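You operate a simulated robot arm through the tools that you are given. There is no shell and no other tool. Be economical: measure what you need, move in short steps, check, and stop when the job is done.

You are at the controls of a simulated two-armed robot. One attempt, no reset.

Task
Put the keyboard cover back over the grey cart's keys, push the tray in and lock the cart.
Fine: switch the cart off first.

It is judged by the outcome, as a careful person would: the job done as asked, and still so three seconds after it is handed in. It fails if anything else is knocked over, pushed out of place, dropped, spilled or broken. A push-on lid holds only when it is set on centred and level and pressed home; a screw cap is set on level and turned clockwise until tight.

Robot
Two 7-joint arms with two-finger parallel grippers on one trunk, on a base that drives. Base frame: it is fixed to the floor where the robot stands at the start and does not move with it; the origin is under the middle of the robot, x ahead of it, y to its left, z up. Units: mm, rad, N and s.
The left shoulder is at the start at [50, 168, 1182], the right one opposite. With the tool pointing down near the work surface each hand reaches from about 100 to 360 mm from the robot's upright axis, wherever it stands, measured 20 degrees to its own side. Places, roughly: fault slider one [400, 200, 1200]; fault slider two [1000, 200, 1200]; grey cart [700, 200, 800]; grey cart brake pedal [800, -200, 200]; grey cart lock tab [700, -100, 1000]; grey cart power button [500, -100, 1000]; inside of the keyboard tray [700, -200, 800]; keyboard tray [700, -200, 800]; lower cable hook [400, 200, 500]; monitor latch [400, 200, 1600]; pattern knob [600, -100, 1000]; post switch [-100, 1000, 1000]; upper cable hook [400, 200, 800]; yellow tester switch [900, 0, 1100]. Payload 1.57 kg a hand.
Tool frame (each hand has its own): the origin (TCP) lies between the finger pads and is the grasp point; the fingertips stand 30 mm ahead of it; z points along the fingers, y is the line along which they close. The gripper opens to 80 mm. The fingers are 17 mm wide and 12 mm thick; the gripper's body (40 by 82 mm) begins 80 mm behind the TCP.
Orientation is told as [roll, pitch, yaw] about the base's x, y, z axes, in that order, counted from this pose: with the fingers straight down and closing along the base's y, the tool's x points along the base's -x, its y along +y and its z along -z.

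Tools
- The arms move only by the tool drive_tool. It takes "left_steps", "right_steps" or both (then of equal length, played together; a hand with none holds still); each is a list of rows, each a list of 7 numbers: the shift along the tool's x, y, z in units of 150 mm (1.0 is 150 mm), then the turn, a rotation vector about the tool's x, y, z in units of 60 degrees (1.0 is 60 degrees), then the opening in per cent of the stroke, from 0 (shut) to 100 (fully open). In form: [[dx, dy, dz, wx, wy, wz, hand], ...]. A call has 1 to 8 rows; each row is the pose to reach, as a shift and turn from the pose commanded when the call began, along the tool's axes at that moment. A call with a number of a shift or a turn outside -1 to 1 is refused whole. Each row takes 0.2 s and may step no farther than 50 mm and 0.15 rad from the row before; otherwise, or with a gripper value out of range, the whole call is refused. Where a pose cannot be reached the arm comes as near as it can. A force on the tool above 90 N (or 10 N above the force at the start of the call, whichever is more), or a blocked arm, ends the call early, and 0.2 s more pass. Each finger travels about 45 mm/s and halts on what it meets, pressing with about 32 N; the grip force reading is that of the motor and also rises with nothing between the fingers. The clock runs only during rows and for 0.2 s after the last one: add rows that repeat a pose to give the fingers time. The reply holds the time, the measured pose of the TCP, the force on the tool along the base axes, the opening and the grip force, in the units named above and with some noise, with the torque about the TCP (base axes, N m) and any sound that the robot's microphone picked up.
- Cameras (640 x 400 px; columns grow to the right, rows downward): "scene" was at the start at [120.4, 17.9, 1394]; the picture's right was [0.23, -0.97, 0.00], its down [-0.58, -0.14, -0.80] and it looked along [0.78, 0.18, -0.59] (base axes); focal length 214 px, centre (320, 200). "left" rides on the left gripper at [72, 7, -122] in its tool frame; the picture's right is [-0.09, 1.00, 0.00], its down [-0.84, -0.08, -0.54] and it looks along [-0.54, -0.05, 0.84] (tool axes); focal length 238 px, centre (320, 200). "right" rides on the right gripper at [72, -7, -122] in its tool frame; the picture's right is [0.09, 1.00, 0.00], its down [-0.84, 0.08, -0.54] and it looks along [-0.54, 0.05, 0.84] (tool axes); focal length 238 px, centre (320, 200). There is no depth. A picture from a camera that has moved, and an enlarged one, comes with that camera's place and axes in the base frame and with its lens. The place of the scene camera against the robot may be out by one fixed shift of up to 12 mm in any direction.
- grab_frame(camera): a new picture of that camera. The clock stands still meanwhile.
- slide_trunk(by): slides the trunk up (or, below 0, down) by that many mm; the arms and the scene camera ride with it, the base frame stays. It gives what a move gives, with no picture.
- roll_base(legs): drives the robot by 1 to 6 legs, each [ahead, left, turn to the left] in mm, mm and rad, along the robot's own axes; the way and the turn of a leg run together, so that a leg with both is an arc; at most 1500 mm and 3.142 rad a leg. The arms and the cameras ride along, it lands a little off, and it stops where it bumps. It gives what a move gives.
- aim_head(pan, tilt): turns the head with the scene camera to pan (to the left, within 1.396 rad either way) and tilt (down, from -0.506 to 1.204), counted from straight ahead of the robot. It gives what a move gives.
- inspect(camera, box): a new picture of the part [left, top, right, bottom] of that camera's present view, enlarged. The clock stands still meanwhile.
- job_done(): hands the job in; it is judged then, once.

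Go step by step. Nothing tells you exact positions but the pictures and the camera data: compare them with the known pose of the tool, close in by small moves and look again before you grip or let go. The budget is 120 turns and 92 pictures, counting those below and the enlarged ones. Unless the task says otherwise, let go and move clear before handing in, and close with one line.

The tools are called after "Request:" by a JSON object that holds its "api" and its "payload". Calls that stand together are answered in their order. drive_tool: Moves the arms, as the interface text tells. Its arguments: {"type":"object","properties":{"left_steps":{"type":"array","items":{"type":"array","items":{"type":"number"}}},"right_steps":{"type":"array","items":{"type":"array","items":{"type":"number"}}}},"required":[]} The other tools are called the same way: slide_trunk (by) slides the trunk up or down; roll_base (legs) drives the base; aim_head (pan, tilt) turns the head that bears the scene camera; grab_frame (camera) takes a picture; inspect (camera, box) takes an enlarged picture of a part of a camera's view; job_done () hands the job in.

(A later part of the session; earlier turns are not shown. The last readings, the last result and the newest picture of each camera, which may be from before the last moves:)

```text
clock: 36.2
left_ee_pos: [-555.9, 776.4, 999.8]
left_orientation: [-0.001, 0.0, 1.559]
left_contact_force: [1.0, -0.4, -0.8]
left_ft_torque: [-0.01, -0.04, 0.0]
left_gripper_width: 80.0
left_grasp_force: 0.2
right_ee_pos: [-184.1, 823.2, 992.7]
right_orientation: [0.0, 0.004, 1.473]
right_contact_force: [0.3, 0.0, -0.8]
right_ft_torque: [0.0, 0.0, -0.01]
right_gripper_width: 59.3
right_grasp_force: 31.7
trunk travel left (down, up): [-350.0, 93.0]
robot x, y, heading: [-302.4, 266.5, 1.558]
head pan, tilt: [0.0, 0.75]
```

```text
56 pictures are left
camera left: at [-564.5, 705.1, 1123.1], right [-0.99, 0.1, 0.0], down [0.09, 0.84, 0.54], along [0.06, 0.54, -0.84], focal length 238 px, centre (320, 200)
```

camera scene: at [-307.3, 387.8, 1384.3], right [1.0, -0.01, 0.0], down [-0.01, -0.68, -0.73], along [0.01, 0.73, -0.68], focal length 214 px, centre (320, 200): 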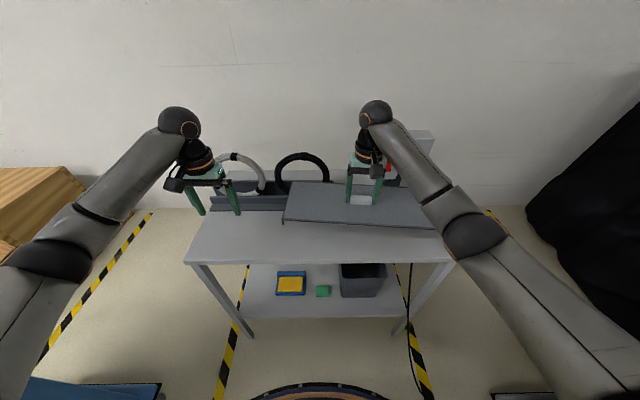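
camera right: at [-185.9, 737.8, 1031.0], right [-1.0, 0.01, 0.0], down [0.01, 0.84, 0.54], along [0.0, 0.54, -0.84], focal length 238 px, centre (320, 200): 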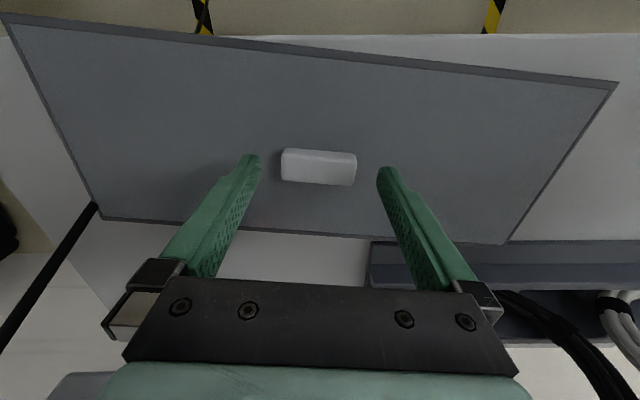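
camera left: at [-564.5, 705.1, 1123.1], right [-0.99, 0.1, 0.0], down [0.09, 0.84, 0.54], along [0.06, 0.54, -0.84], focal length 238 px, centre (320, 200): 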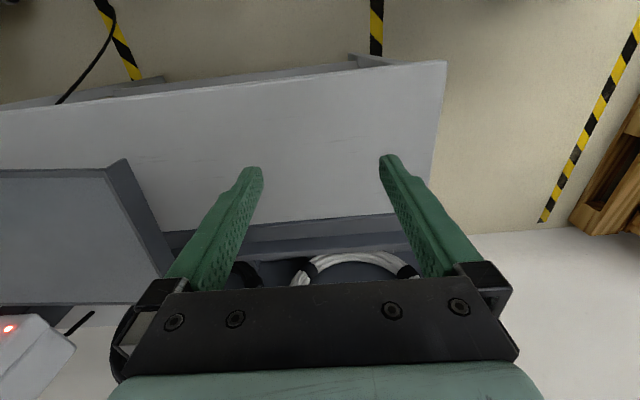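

The cover is lifted cleanly and the cord is undisturbed. I'll back away from the table, heading for the operator (tray) side of the cart.

Request:
{"api": "roll_base", "payload": {"legs": [[-700, 0, 0]]}}

Request:
{"api": "aim_head", "payload": {"pan": -1.2, "tilt": 0.6}}

Request:
{"api": "grab_frame", "payload": {"camera": "scene"}}

```text
clock: 40.1
left_ee_pos: [-566.3, 69.8, 999.8]
left_orientation: [0.0, 0.001, 1.561]
left_contact_force: [0.7, 0.3, 0.0]
left_ft_torque: [0.02, 0.03, 0.0]
left_gripper_width: 80.0
left_grasp_force: 0.0
right_ee_pos: [-193.6, 117.2, 994.1]
right_orientation: [0.003, 0.002, 1.478]
right_contact_force: [-0.8, -0.7, -1.5]
right_ft_torque: [0.02, 0.03, 0.01]
right_gripper_width: 59.1
right_grasp_force: 32.1
trunk travel left (down, up): [-350.0, 93.0]
robot x, y, heading: [-312.7, -439.7, 1.563]
head pan, tilt: [0.0, 0.75]
```

```text
clock: 41.5
left_ee_pos: [-565.2, 71.0, 999.5]
left_orientation: [0.001, 0.0, 1.562]
left_contact_force: [-0.6, 0.6, -0.3]
left_ft_torque: [-0.02, 0.02, 0.0]
left_gripper_width: 80.1
left_grasp_force: 0.1
right_ee_pos: [-194.2, 118.2, 993.2]
right_orientation: [0.001, 0.001, 1.477]
right_contact_force: [-0.2, -0.2, -2.0]
right_ft_torque: [0.0, 0.0, 0.02]
right_gripper_width: 59.4
right_grasp_force: 31.8
trunk travel left (down, up): [-350.0, 93.0]
robot x, y, heading: [-313.3, -439.7, 1.561]
head pan, tilt: [-1.201, 0.6]
```

```text
55 pictures are left
camera scene: at [-233.7, -369.7, 1397.2], right [0.35, -0.94, 0.0], down [-0.53, -0.2, -0.82], along [0.77, 0.29, -0.57], focal length 214 px, centre (320, 200)
```

scene: 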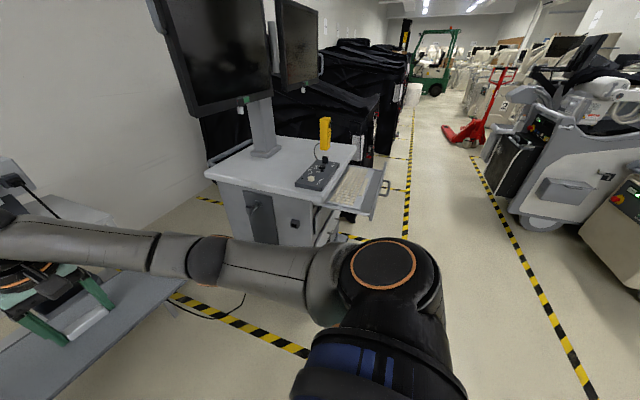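

The aisle is clear. I'll back up to y≈-1040, then strafe right to stand in front of the tray.

Request:
{"api": "roll_base", "payload": {"legs": [[-620, 0, 0], [0, -870, 0]]}}

Request:
{"api": "aim_head", "payload": {"pan": 0, "tilt": 0.7}}

Request:
{"api": "grab_frame", "payload": {"camera": "scene"}}

```text
clock: 49.3
left_ee_pos: [307.1, -568.6, 999.1]
left_orientation: [0.0, 0.0, 1.558]
left_contact_force: [0.2, 0.0, -1.3]
left_ft_torque: [-0.01, 0.04, 0.0]
left_gripper_width: 79.8
left_grasp_force: 0.0
right_ee_pos: [677.3, -521.9, 993.5]
right_orientation: [0.002, 0.001, 1.472]
right_contact_force: [0.2, -0.3, -1.2]
right_ft_torque: [0.02, 0.03, -0.01]
right_gripper_width: 59.2
right_grasp_force: 31.8
trunk travel left (down, up): [-350.0, 93.0]
robot x, y, heading: [557.7, -1079.6, 1.559]
head pan, tilt: [-1.201, 0.6]
```

```text
clock: 50.7
left_ee_pos: [305.1, -568.5, 1001.2]
left_orientation: [0.0, -0.001, 1.557]
left_contact_force: [0.3, -0.2, 0.0]
left_ft_torque: [0.04, 0.03, 0.0]
left_gripper_width: 80.1
left_grasp_force: 0.1
right_ee_pos: [676.8, -522.1, 992.0]
right_orientation: [0.001, 0.001, 1.473]
right_contact_force: [-0.2, 0.4, -1.4]
right_ft_torque: [-0.01, 0.01, -0.02]
right_gripper_width: 59.5
right_grasp_force: 31.9
trunk travel left (down, up): [-350.0, 93.0]
robot x, y, heading: [558.7, -1079.6, 1.559]
head pan, tilt: [0.0, 0.7]
```

```text
54 pictures are left
camera scene: at [554.3, -955.9, 1388.6], right [1.0, -0.01, 0.0], down [-0.01, -0.64, -0.76], along [0.01, 0.76, -0.64], focal length 214 px, centre (320, 200)
```

scene: 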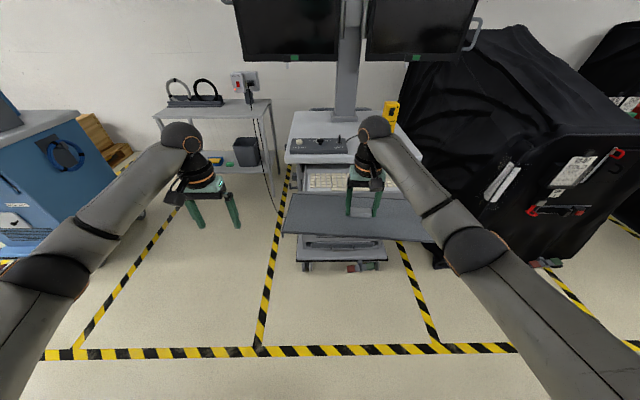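

I'm in front of the tray. I need a clearer view of it past the cover, so I'll zoom in.

Request:
{"api": "inspect", "payload": {"camera": "scene", "box": [270, 90, 430, 280]}}

Request:
{"api": "grab_frame", "payload": {"camera": "right"}}

```text
2.11 times, centred on (350, 185) of scene
camera zoom: at [554.3, -955.9, 1388.6], right [1.0, -0.01, 0.0], down [-0.01, -0.64, -0.76], along [0.01, 0.76, -0.64], focal length 452 px, centre (257, 232)
```

zoom: 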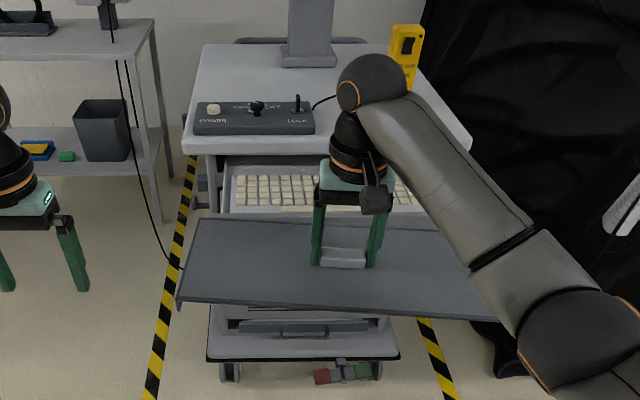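

```text
52 pictures are left
camera right: at [677.5, -595.9, 1115.2], right [-1.0, 0.01, 0.0], down [0.01, 0.84, 0.54], along [0.0, 0.54, -0.84], focal length 238 px, centre (320, 200)
```

right: 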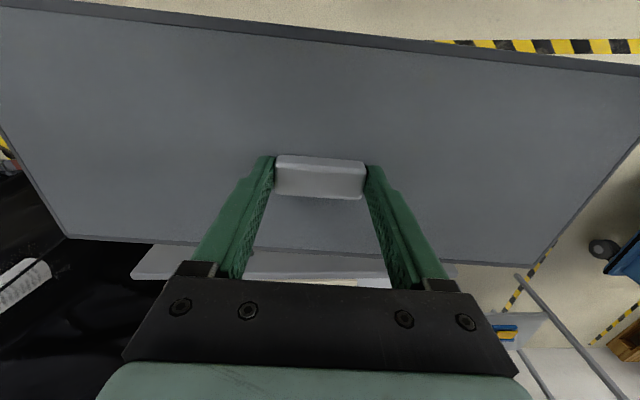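

I'll lower the cover and shift it to the right so the head camera can see the tray.

Request:
{"api": "drive_tool", "payload": {"right_steps": [[0, -0.2, 0.2, 0, 0, 0, 30], [0, -0.4, 0.4, 0, 0, 0, 30], [0, -0.6, 0.6, 0, 0, 0, 30], [0, -0.8, 0.7, 0, 0, 0, 30], [0, -1.0, 0.7, 0, 0, 0, 30]]}}

Request:
{"api": "grab_frame", "payload": {"camera": "scene"}}

Request:
{"api": "inspect", "payload": {"camera": "scene", "box": [270, 120, 430, 250]}}

```text
clock: 51.9
left_ee_pos: [306.2, -569.4, 1000.1]
left_orientation: [-0.001, 0.002, 1.557]
left_contact_force: [-0.5, 0.0, -0.9]
left_ft_torque: [0.01, 0.0, -0.03]
left_gripper_width: 79.8
left_grasp_force: 0.1
right_ee_pos: [827.9, -537.5, 887.3]
right_orientation: [0.002, -0.002, 1.472]
right_contact_force: [-0.7, 0.4, -1.5]
right_ft_torque: [0.02, 0.0, -0.03]
right_gripper_width: 59.1
right_grasp_force: 31.4
trunk travel left (down, up): [-350.0, 93.0]
robot x, y, heading: [556.7, -1078.5, 1.554]
head pan, tilt: [0.0, 0.7]
```

```text
51 pictures are left
camera scene: at [554.7, -955.9, 1388.6], right [1.0, -0.01, 0.0], down [-0.01, -0.64, -0.76], along [0.01, 0.76, -0.64], focal length 214 px, centre (320, 200)
```

scene: 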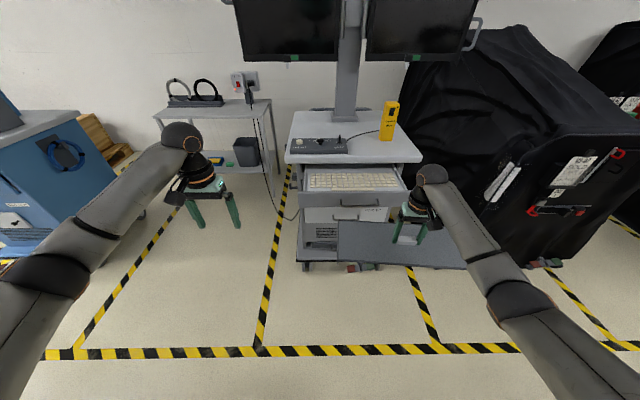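

```text
3.08 times, centred on (350, 185) of scene
camera zoom: at [554.7, -955.9, 1388.6], right [1.0, -0.01, 0.0], down [-0.01, -0.64, -0.76], along [0.01, 0.76, -0.64], focal length 660 px, centre (228, 246)
```

zoom: 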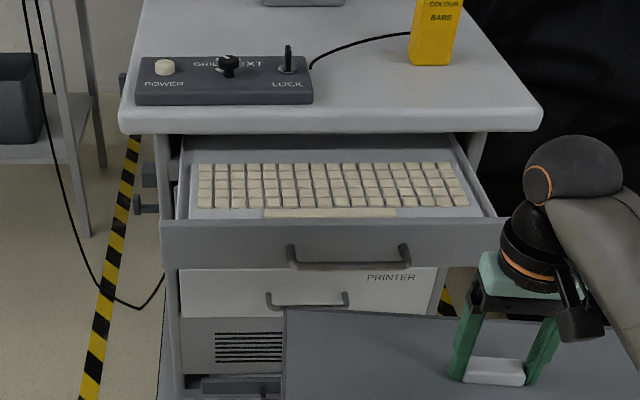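

Now I see tray, keyboard and the upright lock tab. I'll pull the cover closer to me and drive nearer for a better look at the tray.

Request:
{"api": "drive_tool", "payload": {"right_steps": [[0.3, 0, 0, 0, 0, 0, 30], [0.6, 0, 0, 0, 0, 0, 30], [0.9, 0, 0, 0, 0, 0, 30], [1.0, 0, 0, 0, 0, 0, 30]]}}

Request:
{"api": "roll_base", "payload": {"legs": [[225, 0, 0]]}}

Request:
{"api": "aim_head", "payload": {"pan": -0.15, "tilt": 0.85}}

Request:
{"api": "grab_frame", "payload": {"camera": "scene"}}

```text
clock: 52.9
left_ee_pos: [305.6, -568.3, 999.6]
left_orientation: [0.002, 0.002, 1.556]
left_contact_force: [-0.7, 0.6, 0.0]
left_ft_torque: [-0.02, 0.01, -0.01]
left_gripper_width: 80.2
left_grasp_force: 0.0
right_ee_pos: [813.7, -686.1, 888.8]
right_orientation: [0.002, 0.002, 1.471]
right_contact_force: [-0.2, -0.1, -1.7]
right_ft_torque: [0.01, -0.01, 0.0]
right_gripper_width: 59.2
right_grasp_force: 32.3
trunk travel left (down, up): [-350.0, 93.0]
robot x, y, heading: [556.9, -1078.6, 1.558]
head pan, tilt: [0.0, 0.7]
```

```text
clock: 54.6
left_ee_pos: [305.3, -340.5, 999.4]
left_orientation: [-0.001, 0.001, 1.563]
left_contact_force: [0.3, -1.5, 0.5]
left_ft_torque: [-0.02, 0.01, 0.0]
left_gripper_width: 80.0
left_grasp_force: 0.2
right_ee_pos: [813.5, -457.3, 889.4]
right_orientation: [0.002, 0.001, 1.477]
right_contact_force: [0.2, -0.1, -1.3]
right_ft_torque: [-0.02, 0.01, 0.04]
right_gripper_width: 59.4
right_grasp_force: 32.4
trunk travel left (down, up): [-350.0, 93.0]
robot x, y, heading: [558.9, -849.6, 1.566]
head pan, tilt: [0.0, 0.7]
```

```text
clock: 55.3
left_ee_pos: [304.8, -342.7, 1000.0]
left_orientation: [0.0, 0.001, 1.561]
left_contact_force: [-0.4, 0.2, -0.2]
left_ft_torque: [-0.01, -0.02, 0.01]
left_gripper_width: 80.1
left_grasp_force: 0.0
right_ee_pos: [815.3, -456.8, 888.8]
right_orientation: [0.003, 0.002, 1.476]
right_contact_force: [0.1, 0.0, -0.2]
right_ft_torque: [-0.03, 0.01, -0.01]
right_gripper_width: 59.4
right_grasp_force: 31.9
trunk travel left (down, up): [-350.0, 93.0]
robot x, y, heading: [558.7, -852.4, 1.56]
head pan, tilt: [-0.15, 0.85]
```

```text
49 pictures are left
camera scene: at [567.9, -735.9, 1376.3], right [0.99, -0.16, 0.0], down [-0.12, -0.74, -0.66], along [0.1, 0.65, -0.75], focal length 214 px, centre (320, 200)
```

scene: 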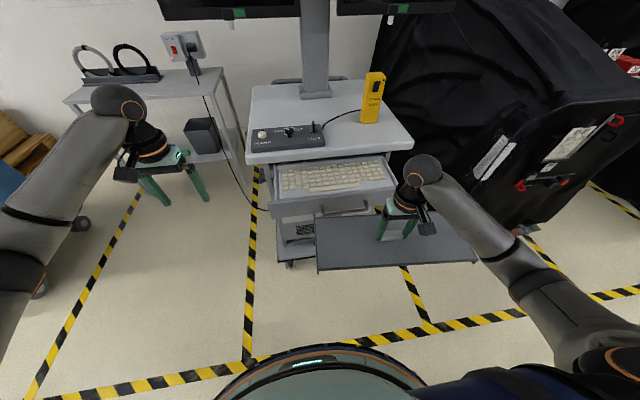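

Request:
{"api": "inspect", "payload": {"camera": "scene", "box": [240, 110, 430, 225]}}

Request:
{"api": "inspect", "payload": {"camera": "scene", "box": [300, 180, 490, 295]}}

```text
3.37 times, centred on (335, 168) of scene
camera zoom: at [567.9, -735.9, 1376.3], right [0.99, -0.16, 0.0], down [-0.12, -0.74, -0.66], along [0.1, 0.65, -0.75], focal length 722 px, centre (270, 310)
```

zoom: 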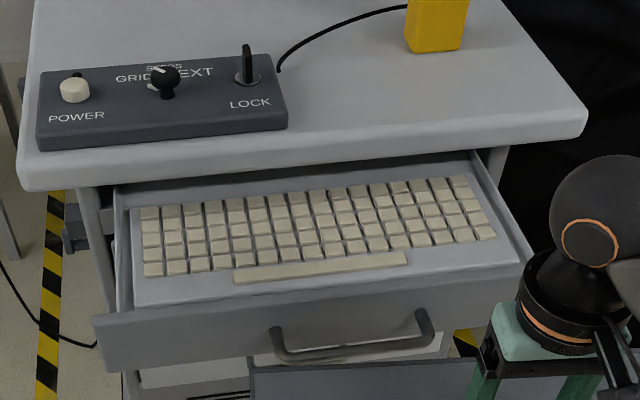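

```text
3.37 times, centred on (395, 238) of scene
camera zoom: at [567.9, -735.9, 1376.3], right [0.99, -0.16, 0.0], down [-0.12, -0.74, -0.66], along [0.1, 0.65, -0.75], focal length 722 px, centre (67, 74)
```

zoom: 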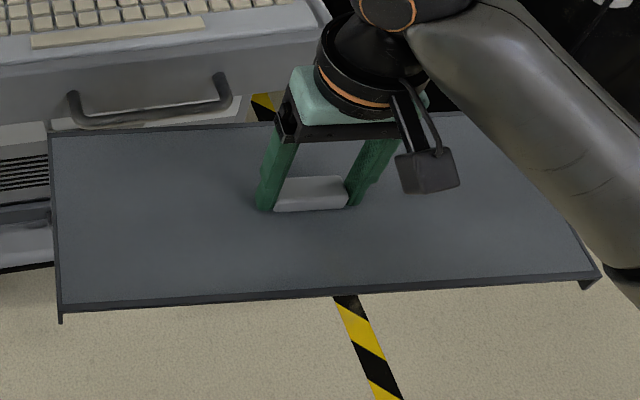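

The tray is nicely visible, but I want a steep, precise view of the keyboard. I'll strafe right 330 mm so the left hand camera sits over the tray front.

Request:
{"api": "roll_base", "payload": {"legs": [[0, -370, 0]]}}

Request:
{"api": "grab_frame", "payload": {"camera": "left"}}

```text
clock: 57.6
left_ee_pos: [673.7, -345.1, 999.3]
left_orientation: [0.0, 0.001, 1.561]
left_contact_force: [0.9, -0.2, 0.0]
left_ft_torque: [0.03, -0.02, -0.03]
left_gripper_width: 80.0
left_grasp_force: 0.0
right_ee_pos: [1182.1, -460.7, 889.0]
right_orientation: [0.003, -0.001, 1.477]
right_contact_force: [0.4, -0.4, -1.7]
right_ft_torque: [0.0, 0.02, 0.01]
right_gripper_width: 59.3
right_grasp_force: 32.1
trunk travel left (down, up): [-350.0, 93.0]
robot x, y, heading: [924.8, -860.0, 1.564]
head pan, tilt: [-0.15, 0.85]
```

```text
46 pictures are left
camera left: at [665.4, -417.4, 1123.2], right [-0.99, 0.1, 0.0], down [0.08, 0.84, 0.54], along [0.05, 0.54, -0.84], focal length 238 px, centre (320, 200)
```

left: 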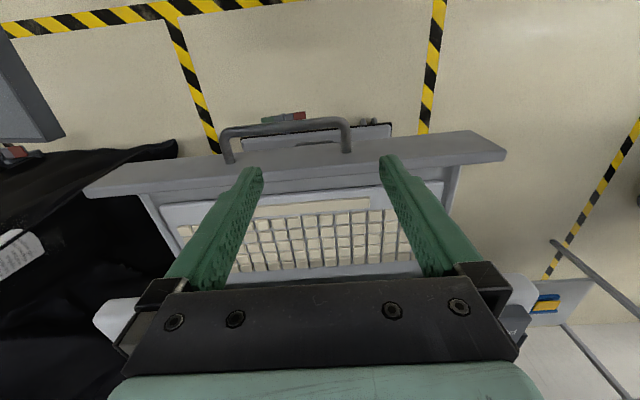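

Useful view. I'll close the left fingers to get them out of the way and zoom.

Request:
{"api": "drive_tool", "payload": {"left_steps": [[0, 0, 0, 0, 0, 0, 50], [0, 0, 0, 0, 0, 0, 0], [0, 0, 0, 0, 0, 0, 0], [0, 0, 0, 0, 0, 0, 0], [0, 0, 0, 0, 0, 0, 0]]}}

Request:
{"api": "inspect", "payload": {"camera": "left", "box": [70, 110, 530, 330]}}

```text
clock: 58.8
left_ee_pos: [674.5, -346.1, 1000.7]
left_orientation: [0.0, 0.002, 1.561]
left_contact_force: [0.7, 0.0, 0.4]
left_ft_torque: [0.0, 0.01, 0.01]
left_gripper_width: 0.0
left_grasp_force: 13.5
right_ee_pos: [1181.6, -459.1, 888.3]
right_orientation: [0.002, 0.001, 1.476]
right_contact_force: [-0.2, -0.6, -2.1]
right_ft_torque: [0.01, 0.01, -0.01]
right_gripper_width: 59.3
right_grasp_force: 32.2
trunk travel left (down, up): [-350.0, 93.0]
robot x, y, heading: [927.1, -856.1, 1.554]
head pan, tilt: [-0.15, 0.85]
```

```text
1.39 times, centred on (300, 220) of left
camera zoom: at [665.0, -417.4, 1123.1], right [-0.99, 0.1, 0.0], down [0.08, 0.84, 0.54], along [0.05, 0.54, -0.84], focal length 332 px, centre (348, 172)
```

zoom: 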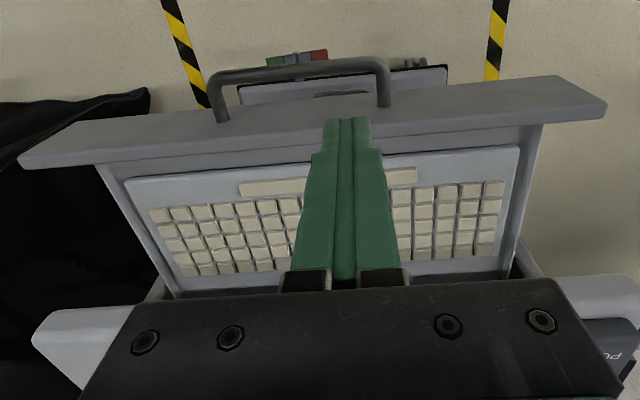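

From three views: key tops at z≈872, keyboard plate roughly x 515–890 (centre ≈701), y -259…-101 (centre ≈-180), with the cart top (underside ≈930) overhanging its rear past y≈-150. So the cover must slip in rear-first, slightly tilted. I'll raise the cover, retract the left hand and strafe back.

Request:
{"api": "drive_tool", "payload": {"right_steps": [[0, 0, -0.2, 0, 0, -0.03, 30], [0, 0.2, -0.4, 0, 0, -0.06, 30], [0, 0.4, -0.6, 0, 0, -0.091, 30], [0, 0.6, -0.75, 0, 0, -0.091, 30], [0, 0.75, -0.75, 0, 0, -0.091, 30]], "left_steps": [[0.3, 0, 0, 0, 0, 0, 0], [0.6, 0, 0, 0, 0, 0, 0], [0.8, 0, 0, 0, 0, 0, 0], [0.8, 0, 0, 0, 0, 0, 0], [0.8, 0, 0, 0, 0, 0, 0]]}}

Request:
{"api": "roll_base", "payload": {"legs": [[0, 365, 0]]}}

```text
clock: 60.0
left_ee_pos: [674.9, -469.2, 996.9]
left_orientation: [0.001, 0.003, 1.562]
left_contact_force: [0.1, -0.3, -0.1]
left_ft_torque: [-0.03, -0.05, -0.03]
left_gripper_width: 0.0
left_grasp_force: 21.1
right_ee_pos: [1069.7, -445.6, 1001.3]
right_orientation: [0.001, 0.002, 1.573]
right_contact_force: [-0.5, 1.1, -1.4]
right_ft_torque: [-0.01, 0.0, 0.0]
right_gripper_width: 59.2
right_grasp_force: 32.3
trunk travel left (down, up): [-350.0, 93.0]
robot x, y, heading: [924.9, -853.7, 1.562]
head pan, tilt: [-0.15, 0.85]
```

```text
clock: 62.4
left_ee_pos: [310.4, -463.3, 997.5]
left_orientation: [0.0, 0.002, 1.559]
left_contact_force: [-0.7, 0.7, 0.2]
left_ft_torque: [0.01, -0.02, 0.03]
left_gripper_width: 0.1
left_grasp_force: 20.8
right_ee_pos: [705.8, -442.8, 1002.2]
right_orientation: [0.0, 0.001, 1.569]
right_contact_force: [0.3, 0.2, -0.6]
right_ft_torque: [0.0, -0.01, -0.02]
right_gripper_width: 59.3
right_grasp_force: 32.0
trunk travel left (down, up): [-350.0, 93.0]
robot x, y, heading: [564.1, -850.9, 1.558]
head pan, tilt: [-0.15, 0.85]
```

Now I drive forward 140 mm with the cover held level above the tray front and compare.

Request:
{"api": "roll_base", "payload": {"legs": [[140, 0, 0]]}}

Request:
{"api": "aim_head", "payload": {"pan": -0.15, "tilt": 0.9}}

Request:
{"api": "grab_frame", "payload": {"camera": "scene"}}

Request:
{"api": "grab_frame", "payload": {"camera": "right"}}

```text
clock: 63.8
left_ee_pos: [313.8, -312.9, 996.0]
left_orientation: [0.001, 0.001, 1.556]
left_contact_force: [-0.1, -0.6, 0.8]
left_ft_torque: [0.0, 0.0, -0.03]
left_gripper_width: 0.0
left_grasp_force: 21.3
right_ee_pos: [709.7, -293.0, 1001.7]
right_orientation: [0.002, 0.002, 1.568]
right_contact_force: [0.4, 0.1, -1.3]
right_ft_torque: [-0.01, 0.01, 0.03]
right_gripper_width: 59.1
right_grasp_force: 31.6
trunk travel left (down, up): [-350.0, 93.0]
robot x, y, heading: [565.9, -701.4, 1.557]
head pan, tilt: [-0.15, 0.85]
```

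```text
clock: 64.4
left_ee_pos: [314.2, -312.8, 997.3]
left_orientation: [0.001, -0.001, 1.559]
left_contact_force: [0.2, -0.2, 0.6]
left_ft_torque: [0.04, 0.01, -0.02]
left_gripper_width: 0.0
left_grasp_force: 21.4
right_ee_pos: [709.9, -293.6, 1002.0]
right_orientation: [0.001, 0.003, 1.567]
right_contact_force: [-0.5, -0.3, -1.4]
right_ft_torque: [0.01, 0.02, 0.01]
right_gripper_width: 59.6
right_grasp_force: 31.8
trunk travel left (down, up): [-350.0, 93.0]
robot x, y, heading: [559.8, -701.9, 1.561]
head pan, tilt: [-0.15, 0.901]
```

```text
44 pictures are left
camera scene: at [572.1, -588.1, 1372.4], right [0.99, -0.16, 0.0], down [-0.13, -0.77, -0.62], along [0.1, 0.61, -0.78], focal length 214 px, centre (320, 200)
```

scene: 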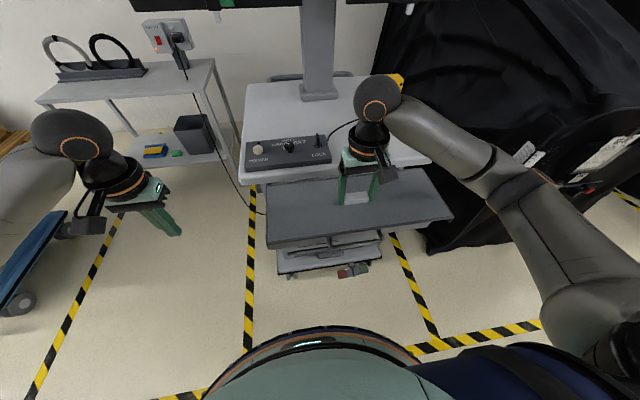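

```text
43 pictures are left
camera right: at [715.6, -366.5, 1123.1], right [-1.0, -0.09, 0.0], down [-0.07, 0.84, 0.54], along [-0.05, 0.54, -0.84], focal length 238 px, centre (320, 200)
```

right: 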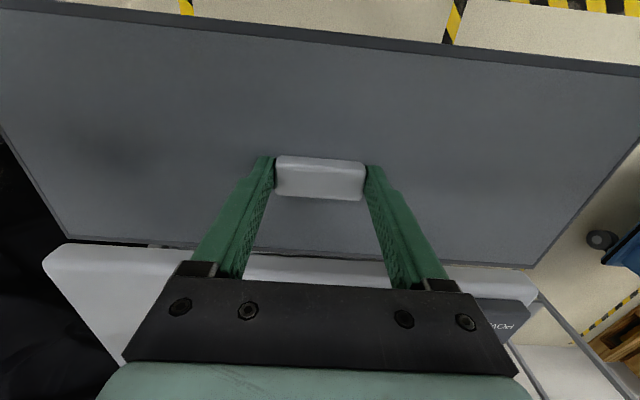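

The cover measures about 416×162 mm, centred on the grip. I'll lower it to just above the tray panel, level, and check margins at both ends.

Request:
{"api": "drive_tool", "payload": {"right_steps": [[0, 0.02, 0.1, 0, 0, 0, 30], [0, 0.035, 0.2, 0, 0, 0, 30], [0, 0.05, 0.27, 0, 0, 0, 30]]}}

Request:
{"api": "inspect", "payload": {"camera": "scene", "box": [240, 120, 470, 280]}}

Request:
{"api": "grab_frame", "payload": {"camera": "left"}}

```text
clock: 65.2
left_ee_pos: [314.1, -313.0, 997.9]
left_orientation: [0.0, 0.0, 1.555]
left_contact_force: [0.2, 0.1, 0.3]
left_ft_torque: [0.0, -0.01, 0.01]
left_gripper_width: 0.1
left_grasp_force: 21.5
right_ee_pos: [703.5, -293.2, 963.6]
right_orientation: [0.001, 0.001, 1.566]
right_contact_force: [-0.3, -0.4, -0.9]
right_ft_torque: [-0.01, 0.01, -0.03]
right_gripper_width: 59.4
right_grasp_force: 32.5
trunk travel left (down, up): [-350.0, 93.0]
robot x, y, heading: [562.1, -700.4, 1.558]
head pan, tilt: [-0.15, 0.901]
```

```text
2.50 times, centred on (355, 200) of scene
camera zoom: at [572.1, -588.0, 1372.4], right [0.99, -0.16, 0.0], down [-0.13, -0.77, -0.62], along [0.1, 0.61, -0.78], focal length 536 px, centre (232, 200)
```

zoom: 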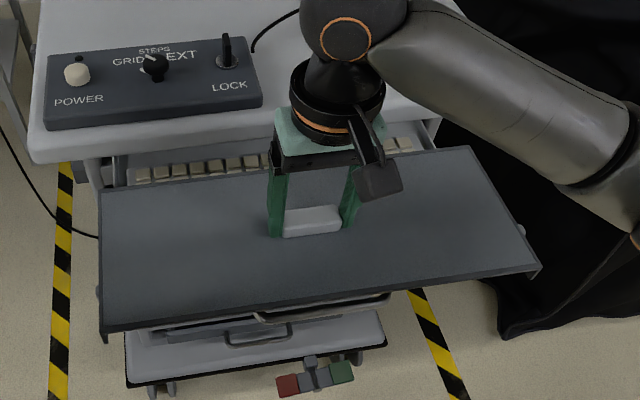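

```text
41 pictures are left
camera left: at [305.3, -384.7, 1120.5], right [-0.99, 0.11, 0.0], down [0.09, 0.84, 0.54], along [0.06, 0.54, -0.84], focal length 238 px, centre (320, 200)
```

left: 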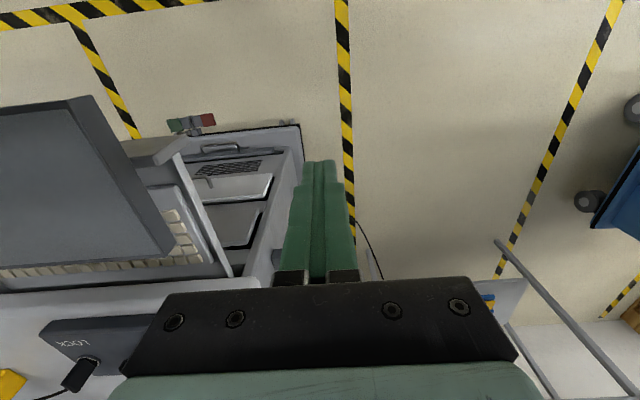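

The left hand camera nicely sees the tray's left wall together with the cover's left end. I'll zoom there.

Request:
{"api": "inspect", "payload": {"camera": "left", "box": [30, 90, 310, 290]}}

```text
2.00 times, centred on (170, 190) of left
camera zoom: at [305.3, -384.7, 1120.5], right [-0.99, 0.11, 0.0], down [0.09, 0.84, 0.54], along [0.06, 0.54, -0.84], focal length 477 px, centre (620, 220)
```

zoom: 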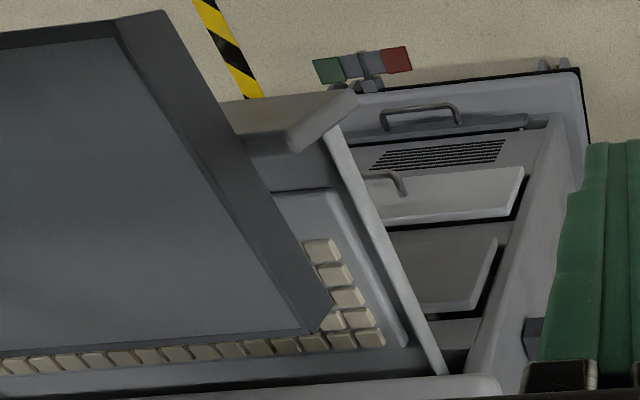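

Careful triangulation with the hand cameras: key tops z≈845, tray side-wall tops z≈836 (x≈494–508 and 916–932, centre ≈712), front panel top ≈858; the tray is now ~25 mm further in than at the start (a light nudge by the cover on approach, harmless since it must go in). The cover's skirt is ~25 mm, so I can slide it in level beneath the cart top. I'll lower to a bottom height of ~868 and go partly in.

Request:
{"api": "drive_tool", "payload": {"right_steps": [[0, -0.015, 0.13, 0, 0, 0, 30], [0, -0.03, 0.25, 0, 0, 0, 30], [-0.2, -0.03, 0.25, 0, 0, 0, 30], [-0.4, -0.03, 0.25, 0, 0, 0, 30], [-0.5, -0.03, 0.25, 0, 0, 0, 30]]}}

Request:
{"api": "inspect", "payload": {"camera": "left", "box": [30, 90, 310, 290]}}

Request:
{"api": "grab_frame", "payload": {"camera": "right"}}

Request:
{"api": "inspect", "payload": {"camera": "scene", "box": [240, 120, 470, 280]}}

```text
clock: 65.8
left_ee_pos: [313.7, -313.0, 997.4]
left_orientation: [-0.002, 0.003, 1.557]
left_contact_force: [0.5, 0.7, -0.2]
left_ft_torque: [-0.05, 0.01, 0.0]
left_gripper_width: 0.0
left_grasp_force: 21.2
right_ee_pos: [704.0, -284.2, 945.2]
right_orientation: [0.014, -0.049, 1.568]
right_contact_force: [-1.1, 0.9, 39.9]
right_ft_torque: [-0.6, -1.69, 0.19]
right_gripper_width: 59.5
right_grasp_force: 31.7
trunk travel left (down, up): [-350.0, 93.0]
robot x, y, heading: [561.4, -698.7, 1.56]
head pan, tilt: [-0.15, 0.901]
stopped in row 3 (right hand): the force on the tool passed its limit (the readings are from after the stop); the commanded pose is now the measured one
```

```text
2.00 times, centred on (170, 190) of left
camera zoom: at [304.1, -384.8, 1120.4], right [-0.99, 0.11, 0.0], down [0.09, 0.84, 0.54], along [0.06, 0.54, -0.84], focal length 477 px, centre (620, 220)
```

zoom: 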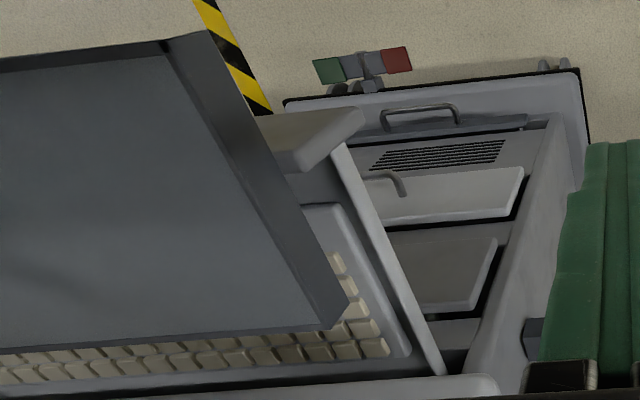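

```text
38 pictures are left
camera right: at [712.3, -363.0, 1064.3], right [-1.0, -0.09, 0.01], down [-0.07, 0.81, 0.58], along [-0.06, 0.58, -0.81], focal length 238 px, centre (320, 200)
```

right: 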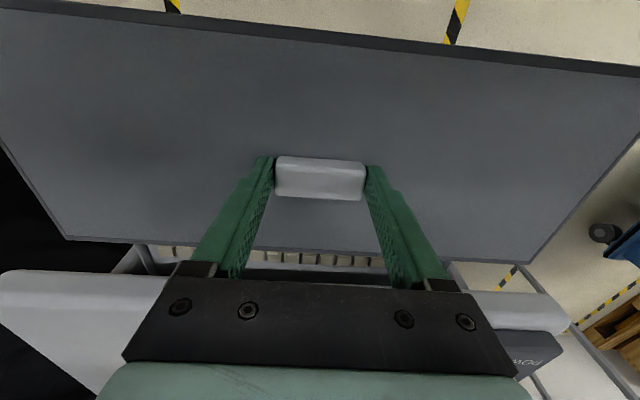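

```text
2.50 times, centred on (355, 200) of scene
camera zoom: at [570.6, -588.1, 1372.7], right [0.99, -0.16, 0.0], down [-0.13, -0.77, -0.62], along [0.1, 0.61, -0.78], focal length 536 px, centre (232, 200)
```

zoom: 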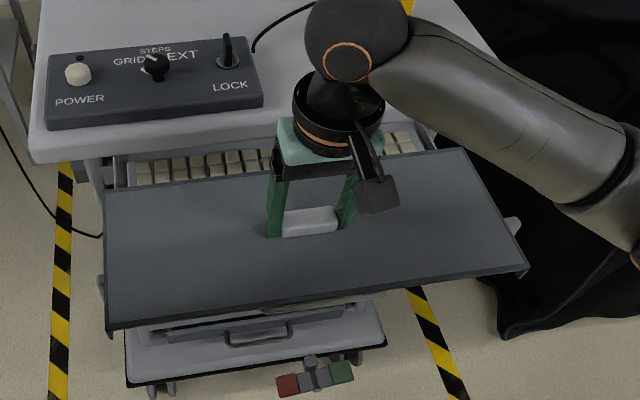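

The cover's skirt touched the tray's front panel (its top is really ≈900), gently nudging the tray inwards. Better: raise the cover, then use the left hand to pull the tray fully out by its handle first. Raising and levelling now.

Request:
{"api": "drive_tool", "payload": {"right_steps": [[0, 0, -0.1, 0, 0, 0, 30], [0, 0, -0.3, 0.006, 0.025, 0, 30], [0, 0, -0.5, 0.013, 0.047, 0, 30], [0.2, 0, -0.6, 0.013, 0.047, 0, 30], [0.4, 0, -0.6, 0.013, 0.047, 0, 30]]}}

Request:
{"api": "roll_base", "payload": {"legs": [[-120, 0, 0], [0, -395, 0]]}}

Request:
{"api": "grab_frame", "payload": {"camera": "left"}}

Request:
{"api": "aim_head", "payload": {"pan": 0.45, "tilt": 0.85}}

Request:
{"api": "grab_frame", "payload": {"camera": "scene"}}

```text
clock: 67.0
left_ee_pos: [313.4, -313.7, 997.2]
left_orientation: [-0.001, 0.0, 1.557]
left_contact_force: [-1.1, -0.2, 0.0]
left_ft_torque: [0.0, 0.02, 0.01]
left_gripper_width: 0.1
left_grasp_force: 20.7
right_ee_pos: [707.0, -348.9, 1032.4]
right_orientation: [-0.001, 0.017, 1.566]
right_contact_force: [0.5, -0.9, -1.1]
right_ft_torque: [-0.03, -0.03, 0.0]
right_gripper_width: 59.7
right_grasp_force: 31.6
trunk travel left (down, up): [-350.0, 93.0]
robot x, y, heading: [563.1, -699.4, 1.555]
head pan, tilt: [-0.15, 0.901]
```

```text
clock: 70.3
left_ee_pos: [706.7, -438.4, 997.1]
left_orientation: [0.0, -0.001, 1.556]
left_contact_force: [-0.5, -0.3, -1.2]
left_ft_torque: [-0.01, 0.0, 0.02]
left_gripper_width: 0.2
left_grasp_force: 21.4
right_ee_pos: [1098.1, -476.2, 1032.3]
right_orientation: [-0.002, 0.018, 1.565]
right_contact_force: [0.2, -0.8, -1.1]
right_ft_torque: [-0.03, 0.01, -0.04]
right_gripper_width: 59.6
right_grasp_force: 32.3
trunk travel left (down, up): [-350.0, 93.0]
robot x, y, heading: [955.1, -825.2, 1.552]
head pan, tilt: [-0.15, 0.901]
```

```text
36 pictures are left
camera left: at [697.9, -510.2, 1120.6], right [-0.99, 0.11, 0.0], down [0.09, 0.84, 0.54], along [0.06, 0.54, -0.84], focal length 238 px, centre (320, 200)
```

left: 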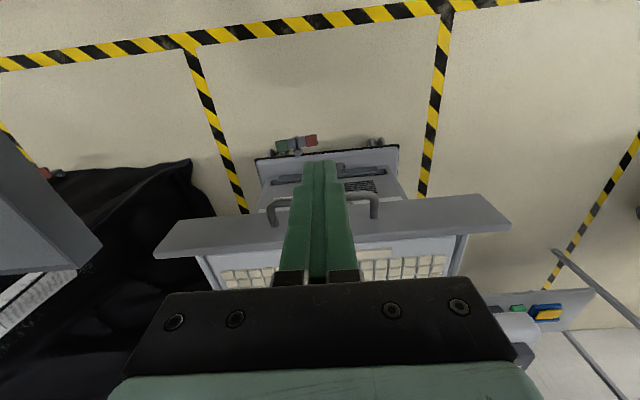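

```text
clock: 71.3
left_ee_pos: [706.8, -439.4, 998.4]
left_orientation: [0.0, -0.001, 1.554]
left_contact_force: [0.3, 0.1, 0.4]
left_ft_torque: [0.04, -0.02, 0.0]
left_gripper_width: 0.0
left_grasp_force: 21.1
right_ee_pos: [1098.4, -475.4, 1032.9]
right_orientation: [-0.002, 0.015, 1.564]
right_contact_force: [-0.2, 0.1, -1.2]
right_ft_torque: [-0.01, -0.05, 0.0]
right_gripper_width: 59.3
right_grasp_force: 32.0
trunk travel left (down, up): [-350.0, 93.0]
robot x, y, heading: [954.4, -824.8, 1.558]
head pan, tilt: [0.45, 0.85]
```

```text
35 pictures are left
camera scene: at [918.6, -717.6, 1376.3], right [0.91, 0.42, 0.0], down [0.32, -0.68, -0.66], along [-0.28, 0.6, -0.75], focal length 214 px, centre (320, 200)
```

scene: 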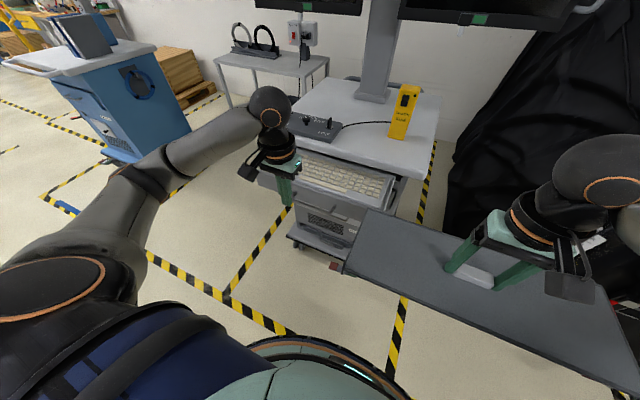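

The handle bar lies just ahead of the left fingers. I'll bring the closed left fingers over the gap between bar and panel, then check.

Request:
{"api": "drive_tool", "payload": {"left_steps": [[-0.25, 0, 0.1, 0, 0, 0, 0], [-0.5, 0, 0.2, 0, 0, 0, 0], [-0.7, 0, 0.3, 0, 0, 0, 0], [-0.82, 0, 0.353, 0, 0, 0, 0]]}}

Request:
{"api": "grab_frame", "payload": {"camera": "left"}}

Request:
{"api": "inspect", "payload": {"camera": "scene", "box": [240, 120, 420, 270]}}

```text
clock: 72.3
left_ee_pos: [710.6, -313.2, 945.5]
left_orientation: [0.001, 0.001, 1.553]
left_contact_force: [0.2, -0.3, -0.2]
left_ft_torque: [0.0, 0.0, -0.03]
left_gripper_width: 0.0
left_grasp_force: 21.3
right_ee_pos: [1098.7, -474.9, 1032.0]
right_orientation: [-0.003, 0.019, 1.566]
right_contact_force: [-0.3, -0.4, -1.9]
right_ft_torque: [0.0, -0.01, 0.01]
right_gripper_width: 59.4
right_grasp_force: 32.3
trunk travel left (down, up): [-350.0, 93.0]
robot x, y, heading: [956.4, -830.6, 1.558]
head pan, tilt: [0.45, 0.85]
```

```text
34 pictures are left
camera left: at [701.3, -385.2, 1068.9], right [-0.99, 0.11, 0.0], down [0.09, 0.84, 0.54], along [0.06, 0.54, -0.84], focal length 238 px, centre (320, 200)
```

left: 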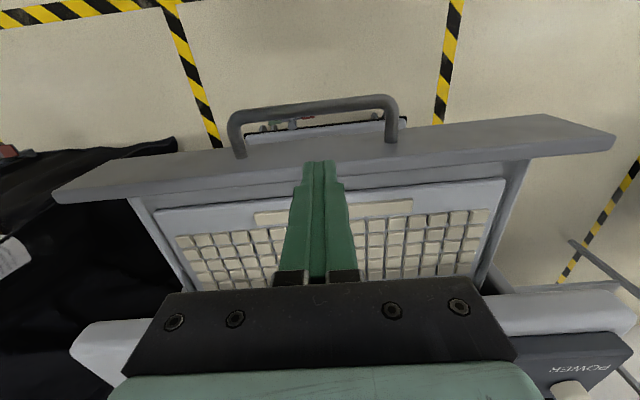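

```text
2.67 times, centred on (330, 195) of scene
camera zoom: at [918.6, -717.4, 1376.3], right [0.91, 0.42, 0.0], down [0.32, -0.68, -0.66], along [-0.28, 0.6, -0.75], focal length 572 px, centre (293, 213)
```

zoom: 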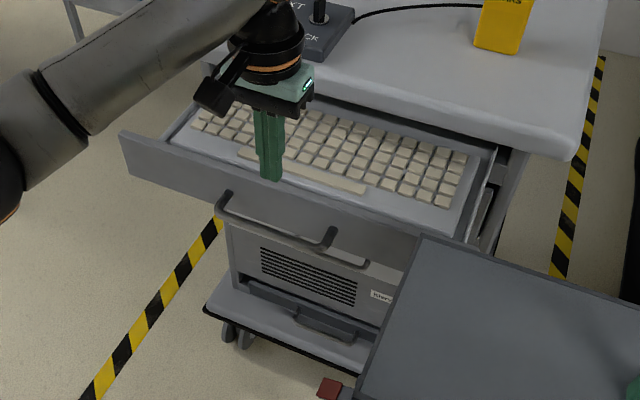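

Clear view now: the panel's top spans about y -321…-303. I'll put the closed fingertips just inside the panel (ahead of the space bar) and pull the tray towards me gently.

Request:
{"api": "drive_tool", "payload": {"left_steps": [[-0.18, 0, 0, 0, 0, 0, 0], [-0.18, 0, 0.1, 0, 0, 0, 0], [-0.18, 0, 0.25, 0, 0, 0, 0]]}}

Request:
{"api": "drive_tool", "payload": {"left_steps": [[0.05, 0, 0, 0, 0, 0, 0], [0.1, 0, 0, 0, 0, 0, 0], [0.15, 0, 0, 0, 0, 0, 0], [0.2, 0, 0, 0, 0, 0, 0]]}}

Request:
{"api": "grab_frame", "payload": {"camera": "left"}}

```text
clock: 73.1
left_ee_pos: [711.3, -285.5, 922.7]
left_orientation: [-0.003, -0.027, 1.556]
left_contact_force: [-4.1, -1.4, 60.1]
left_ft_torque: [-0.43, 0.17, -0.22]
left_gripper_width: 0.1
left_grasp_force: 21.6
right_ee_pos: [1100.2, -479.6, 1036.0]
right_orientation: [0.0, 0.012, 1.566]
right_contact_force: [-0.2, -1.1, -0.6]
right_ft_torque: [0.01, -0.02, 0.02]
right_gripper_width: 59.4
right_grasp_force: 32.1
trunk travel left (down, up): [-350.0, 93.0]
robot x, y, heading: [954.2, -823.1, 1.556]
head pan, tilt: [0.45, 0.85]
```

```text
clock: 74.1
left_ee_pos: [711.3, -316.1, 922.2]
left_orientation: [-0.005, -0.032, 1.555]
left_contact_force: [5.6, -0.1, 66.5]
left_ft_torque: [-0.49, -0.11, 0.37]
left_gripper_width: 0.0
left_grasp_force: 21.5
right_ee_pos: [1101.6, -479.3, 1034.8]
right_orientation: [0.002, 0.011, 1.564]
right_contact_force: [-0.3, 0.3, -1.1]
right_ft_torque: [0.02, 0.05, 0.02]
right_gripper_width: 59.3
right_grasp_force: 32.0
trunk travel left (down, up): [-350.0, 93.0]
robot x, y, heading: [960.0, -823.7, 1.555]
head pan, tilt: [0.45, 0.85]
```

```text
32 pictures are left
camera left: at [701.8, -391.8, 1042.9], right [-0.99, 0.11, 0.0], down [0.09, 0.82, 0.57], along [0.06, 0.56, -0.82], focal length 238 px, centre (320, 200)
```

left: 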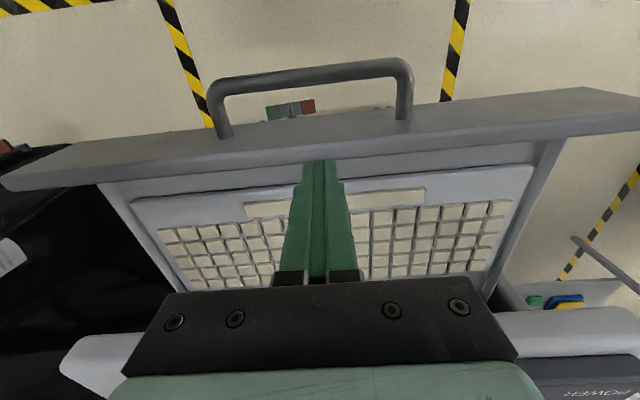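

The tips came down on the panel's top (z≈892) rather than inside. I'll lift, move 50 mm further in and lower again.

Request:
{"api": "drive_tool", "payload": {"left_steps": [[0, 0, -0.1, 0, 0, 0, 0], [0, 0, -0.16, 0, 0.03, 0, 0], [-0.15, 0, -0.16, 0, 0.03, 0, 0], [-0.3, 0, -0.16, 0, 0.03, 0, 0]]}}

Request:
{"api": "inspect", "payload": {"camera": "left", "box": [180, 60, 460, 290]}}

Request:
{"api": "inspect", "payload": {"camera": "scene", "box": [240, 120, 420, 270]}}

```text
clock: 75.1
left_ee_pos: [707.4, -274.2, 929.0]
left_orientation: [0.0, 0.036, 1.555]
left_contact_force: [-0.7, -0.1, 0.6]
left_ft_torque: [-0.03, 0.02, 0.02]
left_gripper_width: 0.1
left_grasp_force: 21.5
right_ee_pos: [1098.9, -473.8, 1032.4]
right_orientation: [-0.003, 0.017, 1.565]
right_contact_force: [0.0, -0.2, -1.4]
right_ft_torque: [0.02, 0.0, -0.01]
right_gripper_width: 59.3
right_grasp_force: 31.3
trunk travel left (down, up): [-350.0, 93.0]
robot x, y, heading: [955.6, -827.9, 1.551]
head pan, tilt: [0.45, 0.85]
```

```text
1.74 times, centred on (320, 175) of left
camera zoom: at [700.1, -342.7, 1054.7], right [-0.99, 0.11, 0.0], down [0.09, 0.85, 0.51], along [0.06, 0.51, -0.86], focal length 414 px, centre (320, 244)
```

zoom: 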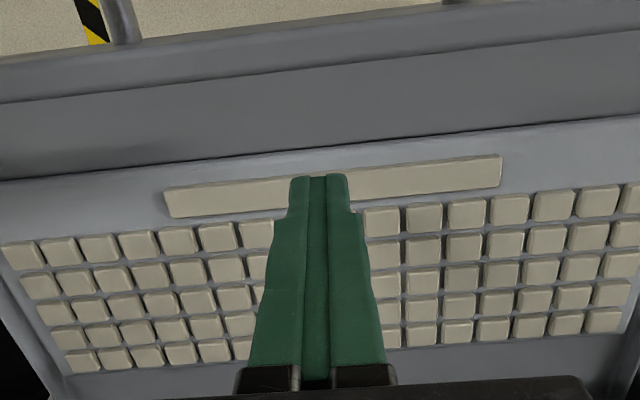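

```text
2.67 times, centred on (330, 195) of scene
camera zoom: at [918.6, -717.5, 1376.2], right [0.91, 0.42, 0.0], down [0.32, -0.68, -0.66], along [-0.28, 0.6, -0.75], focal length 572 px, centre (293, 213)
```

zoom: 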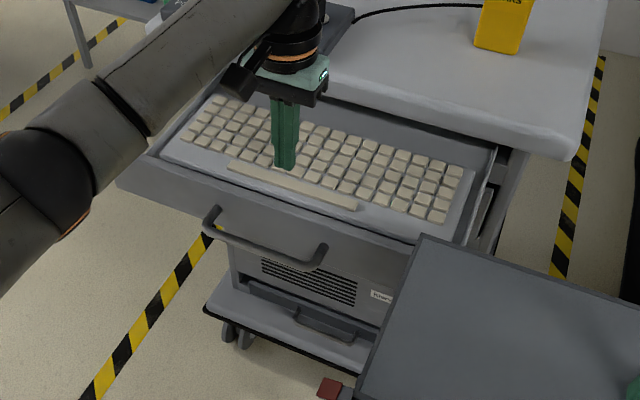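

Dragging already drew the tray out ~30 mm. Fingertips are now over the space bar; I'll back off 18 mm, lower inside the panel, and pull until it stops.

Request:
{"api": "drive_tool", "payload": {"left_steps": [[0.06, 0, 0, 0, -0.03, 0, 0], [0.12, 0, 0.03, 0, -0.03, 0, 0], [0.12, 0, 0.1, 0, -0.03, 0, 0], [0.12, 0, 0.15, 0, -0.03, 0, 0]]}}

```text
clock: 76.1
left_ee_pos: [709.1, -292.9, 908.0]
left_orientation: [-0.002, 0.001, 1.554]
left_contact_force: [-0.6, -1.0, 0.0]
left_ft_torque: [-0.01, -0.01, -0.01]
left_gripper_width: 0.4
left_grasp_force: 21.3
right_ee_pos: [1099.4, -475.6, 1031.8]
right_orientation: [-0.001, 0.018, 1.565]
right_contact_force: [0.9, 0.1, -1.4]
right_ft_torque: [-0.01, 0.0, 0.0]
right_gripper_width: 59.3
right_grasp_force: 31.5
trunk travel left (down, up): [-350.0, 93.0]
robot x, y, heading: [954.7, -827.0, 1.555]
head pan, tilt: [0.45, 0.85]
```

No contact at tip height 878, so the tips are inside the panel. Now I pull gently towards me.

Request:
{"api": "drive_tool", "payload": {"left_steps": [[0.06, 0, 0, 0, 0, 0, 0], [0.12, 0, 0, 0, 0, 0, 0], [0.18, 0, 0, 0, 0, 0, 0], [0.24, 0, 0, 0, 0, 0, 0], [0.3, 0, 0, 0, 0, 0, 0], [0.36, 0, 0, 0, 0, 0, 0], [0.42, 0, 0, 0, 0, 0, 0]]}}

Request:
{"api": "inspect", "payload": {"camera": "scene", "box": [240, 120, 420, 270]}}

```text
clock: 77.3
left_ee_pos: [707.7, -313.2, 915.2]
left_orientation: [-0.011, -0.083, 1.572]
left_contact_force: [-1.6, 31.2, -3.4]
left_ft_torque: [0.75, -0.05, -0.08]
left_gripper_width: 0.1
left_grasp_force: 20.9
right_ee_pos: [1100.0, -472.4, 1031.6]
right_orientation: [-0.003, 0.019, 1.561]
right_contact_force: [-0.1, 0.7, -1.4]
right_ft_torque: [0.0, -0.01, 0.01]
right_gripper_width: 59.2
right_grasp_force: 31.7
trunk travel left (down, up): [-350.0, 93.0]
robot x, y, heading: [953.1, -825.2, 1.551]
head pan, tilt: [0.45, 0.85]
stopped in row 6 (left hand): the force on the tool passed its limit (the readings are from after the stop); the commanded pose is now the measured one
```

```text
2.67 times, centred on (330, 195) of scene
camera zoom: at [918.0, -713.9, 1376.1], right [0.91, 0.42, 0.0], down [0.31, -0.68, -0.66], along [-0.28, 0.6, -0.75], focal length 572 px, centre (293, 213)
```

zoom: 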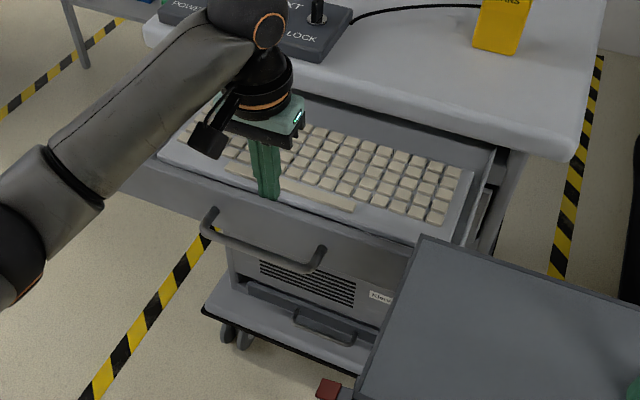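

The tray is at its outward stop (31 N, no further motion). I release, raise the left hand and pull it back, then return with the cover.

Request:
{"api": "drive_tool", "payload": {"left_steps": [[-0.04, 0, 0, 0, 0.04, 0, 0], [-0.04, 0, -0.2, 0, 0.08, 0, 0], [-0.04, 0, -0.45, 0, 0.08, 0, 0], [0.2, 0, -0.6, 0, 0.08, 0, 0], [0.5, 0, -0.6, 0, 0.08, 0, 0], [0.8, 0, -0.6, 0, 0.08, 0, 0]]}}

Request:
{"api": "grab_frame", "payload": {"camera": "left"}}

```text
clock: 78.8
left_ee_pos: [705.8, -444.5, 994.2]
left_orientation: [-0.01, 0.016, 1.566]
left_contact_force: [0.9, -0.5, 0.2]
left_ft_torque: [0.02, 0.01, 0.0]
left_gripper_width: 0.0
left_grasp_force: 21.8
right_ee_pos: [1099.1, -474.9, 1030.9]
right_orientation: [-0.002, 0.017, 1.562]
right_contact_force: [0.6, -0.8, -1.6]
right_ft_torque: [0.01, 0.01, -0.01]
right_gripper_width: 59.4
right_grasp_force: 32.3
trunk travel left (down, up): [-350.0, 93.0]
robot x, y, heading: [957.0, -827.7, 1.556]
head pan, tilt: [0.45, 0.85]
```

```text
28 pictures are left
camera left: at [696.9, -514.7, 1118.9], right [-1.0, 0.1, -0.01], down [0.08, 0.85, 0.53], along [0.06, 0.52, -0.85], focal length 238 px, centre (320, 200)
```

left: 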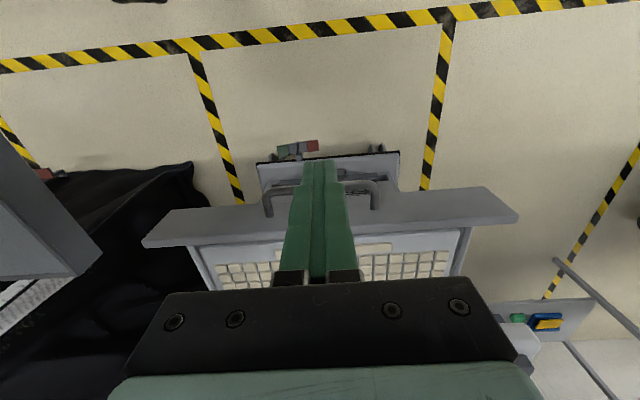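

Tray is fully out: plate ≈ x 515–911 (centre ≈713), y -276…-118; panel inner face ≈ -322, cart-top edge ≈ -138. There's room to lower the cover vertically at y≈-224 and then slide it 27 mm in. I strafe back and drive forward.

Request:
{"api": "roll_base", "payload": {"legs": [[0, 395, 0], [125, 0, 0]]}}

```text
clock: 82.1
left_ee_pos: [318.3, -309.6, 993.9]
left_orientation: [-0.009, 0.019, 1.566]
left_contact_force: [1.3, 0.9, -0.6]
left_ft_torque: [-0.02, -0.01, 0.02]
left_gripper_width: 0.0
left_grasp_force: 21.1
right_ee_pos: [711.9, -340.8, 1033.5]
right_orientation: [-0.002, 0.017, 1.563]
right_contact_force: [-0.4, 0.0, -1.5]
right_ft_torque: [0.0, 0.01, 0.02]
right_gripper_width: 59.7
right_grasp_force: 31.8
trunk travel left (down, up): [-350.0, 93.0]
robot x, y, heading: [566.2, -692.1, 1.552]
head pan, tilt: [0.45, 0.85]
```

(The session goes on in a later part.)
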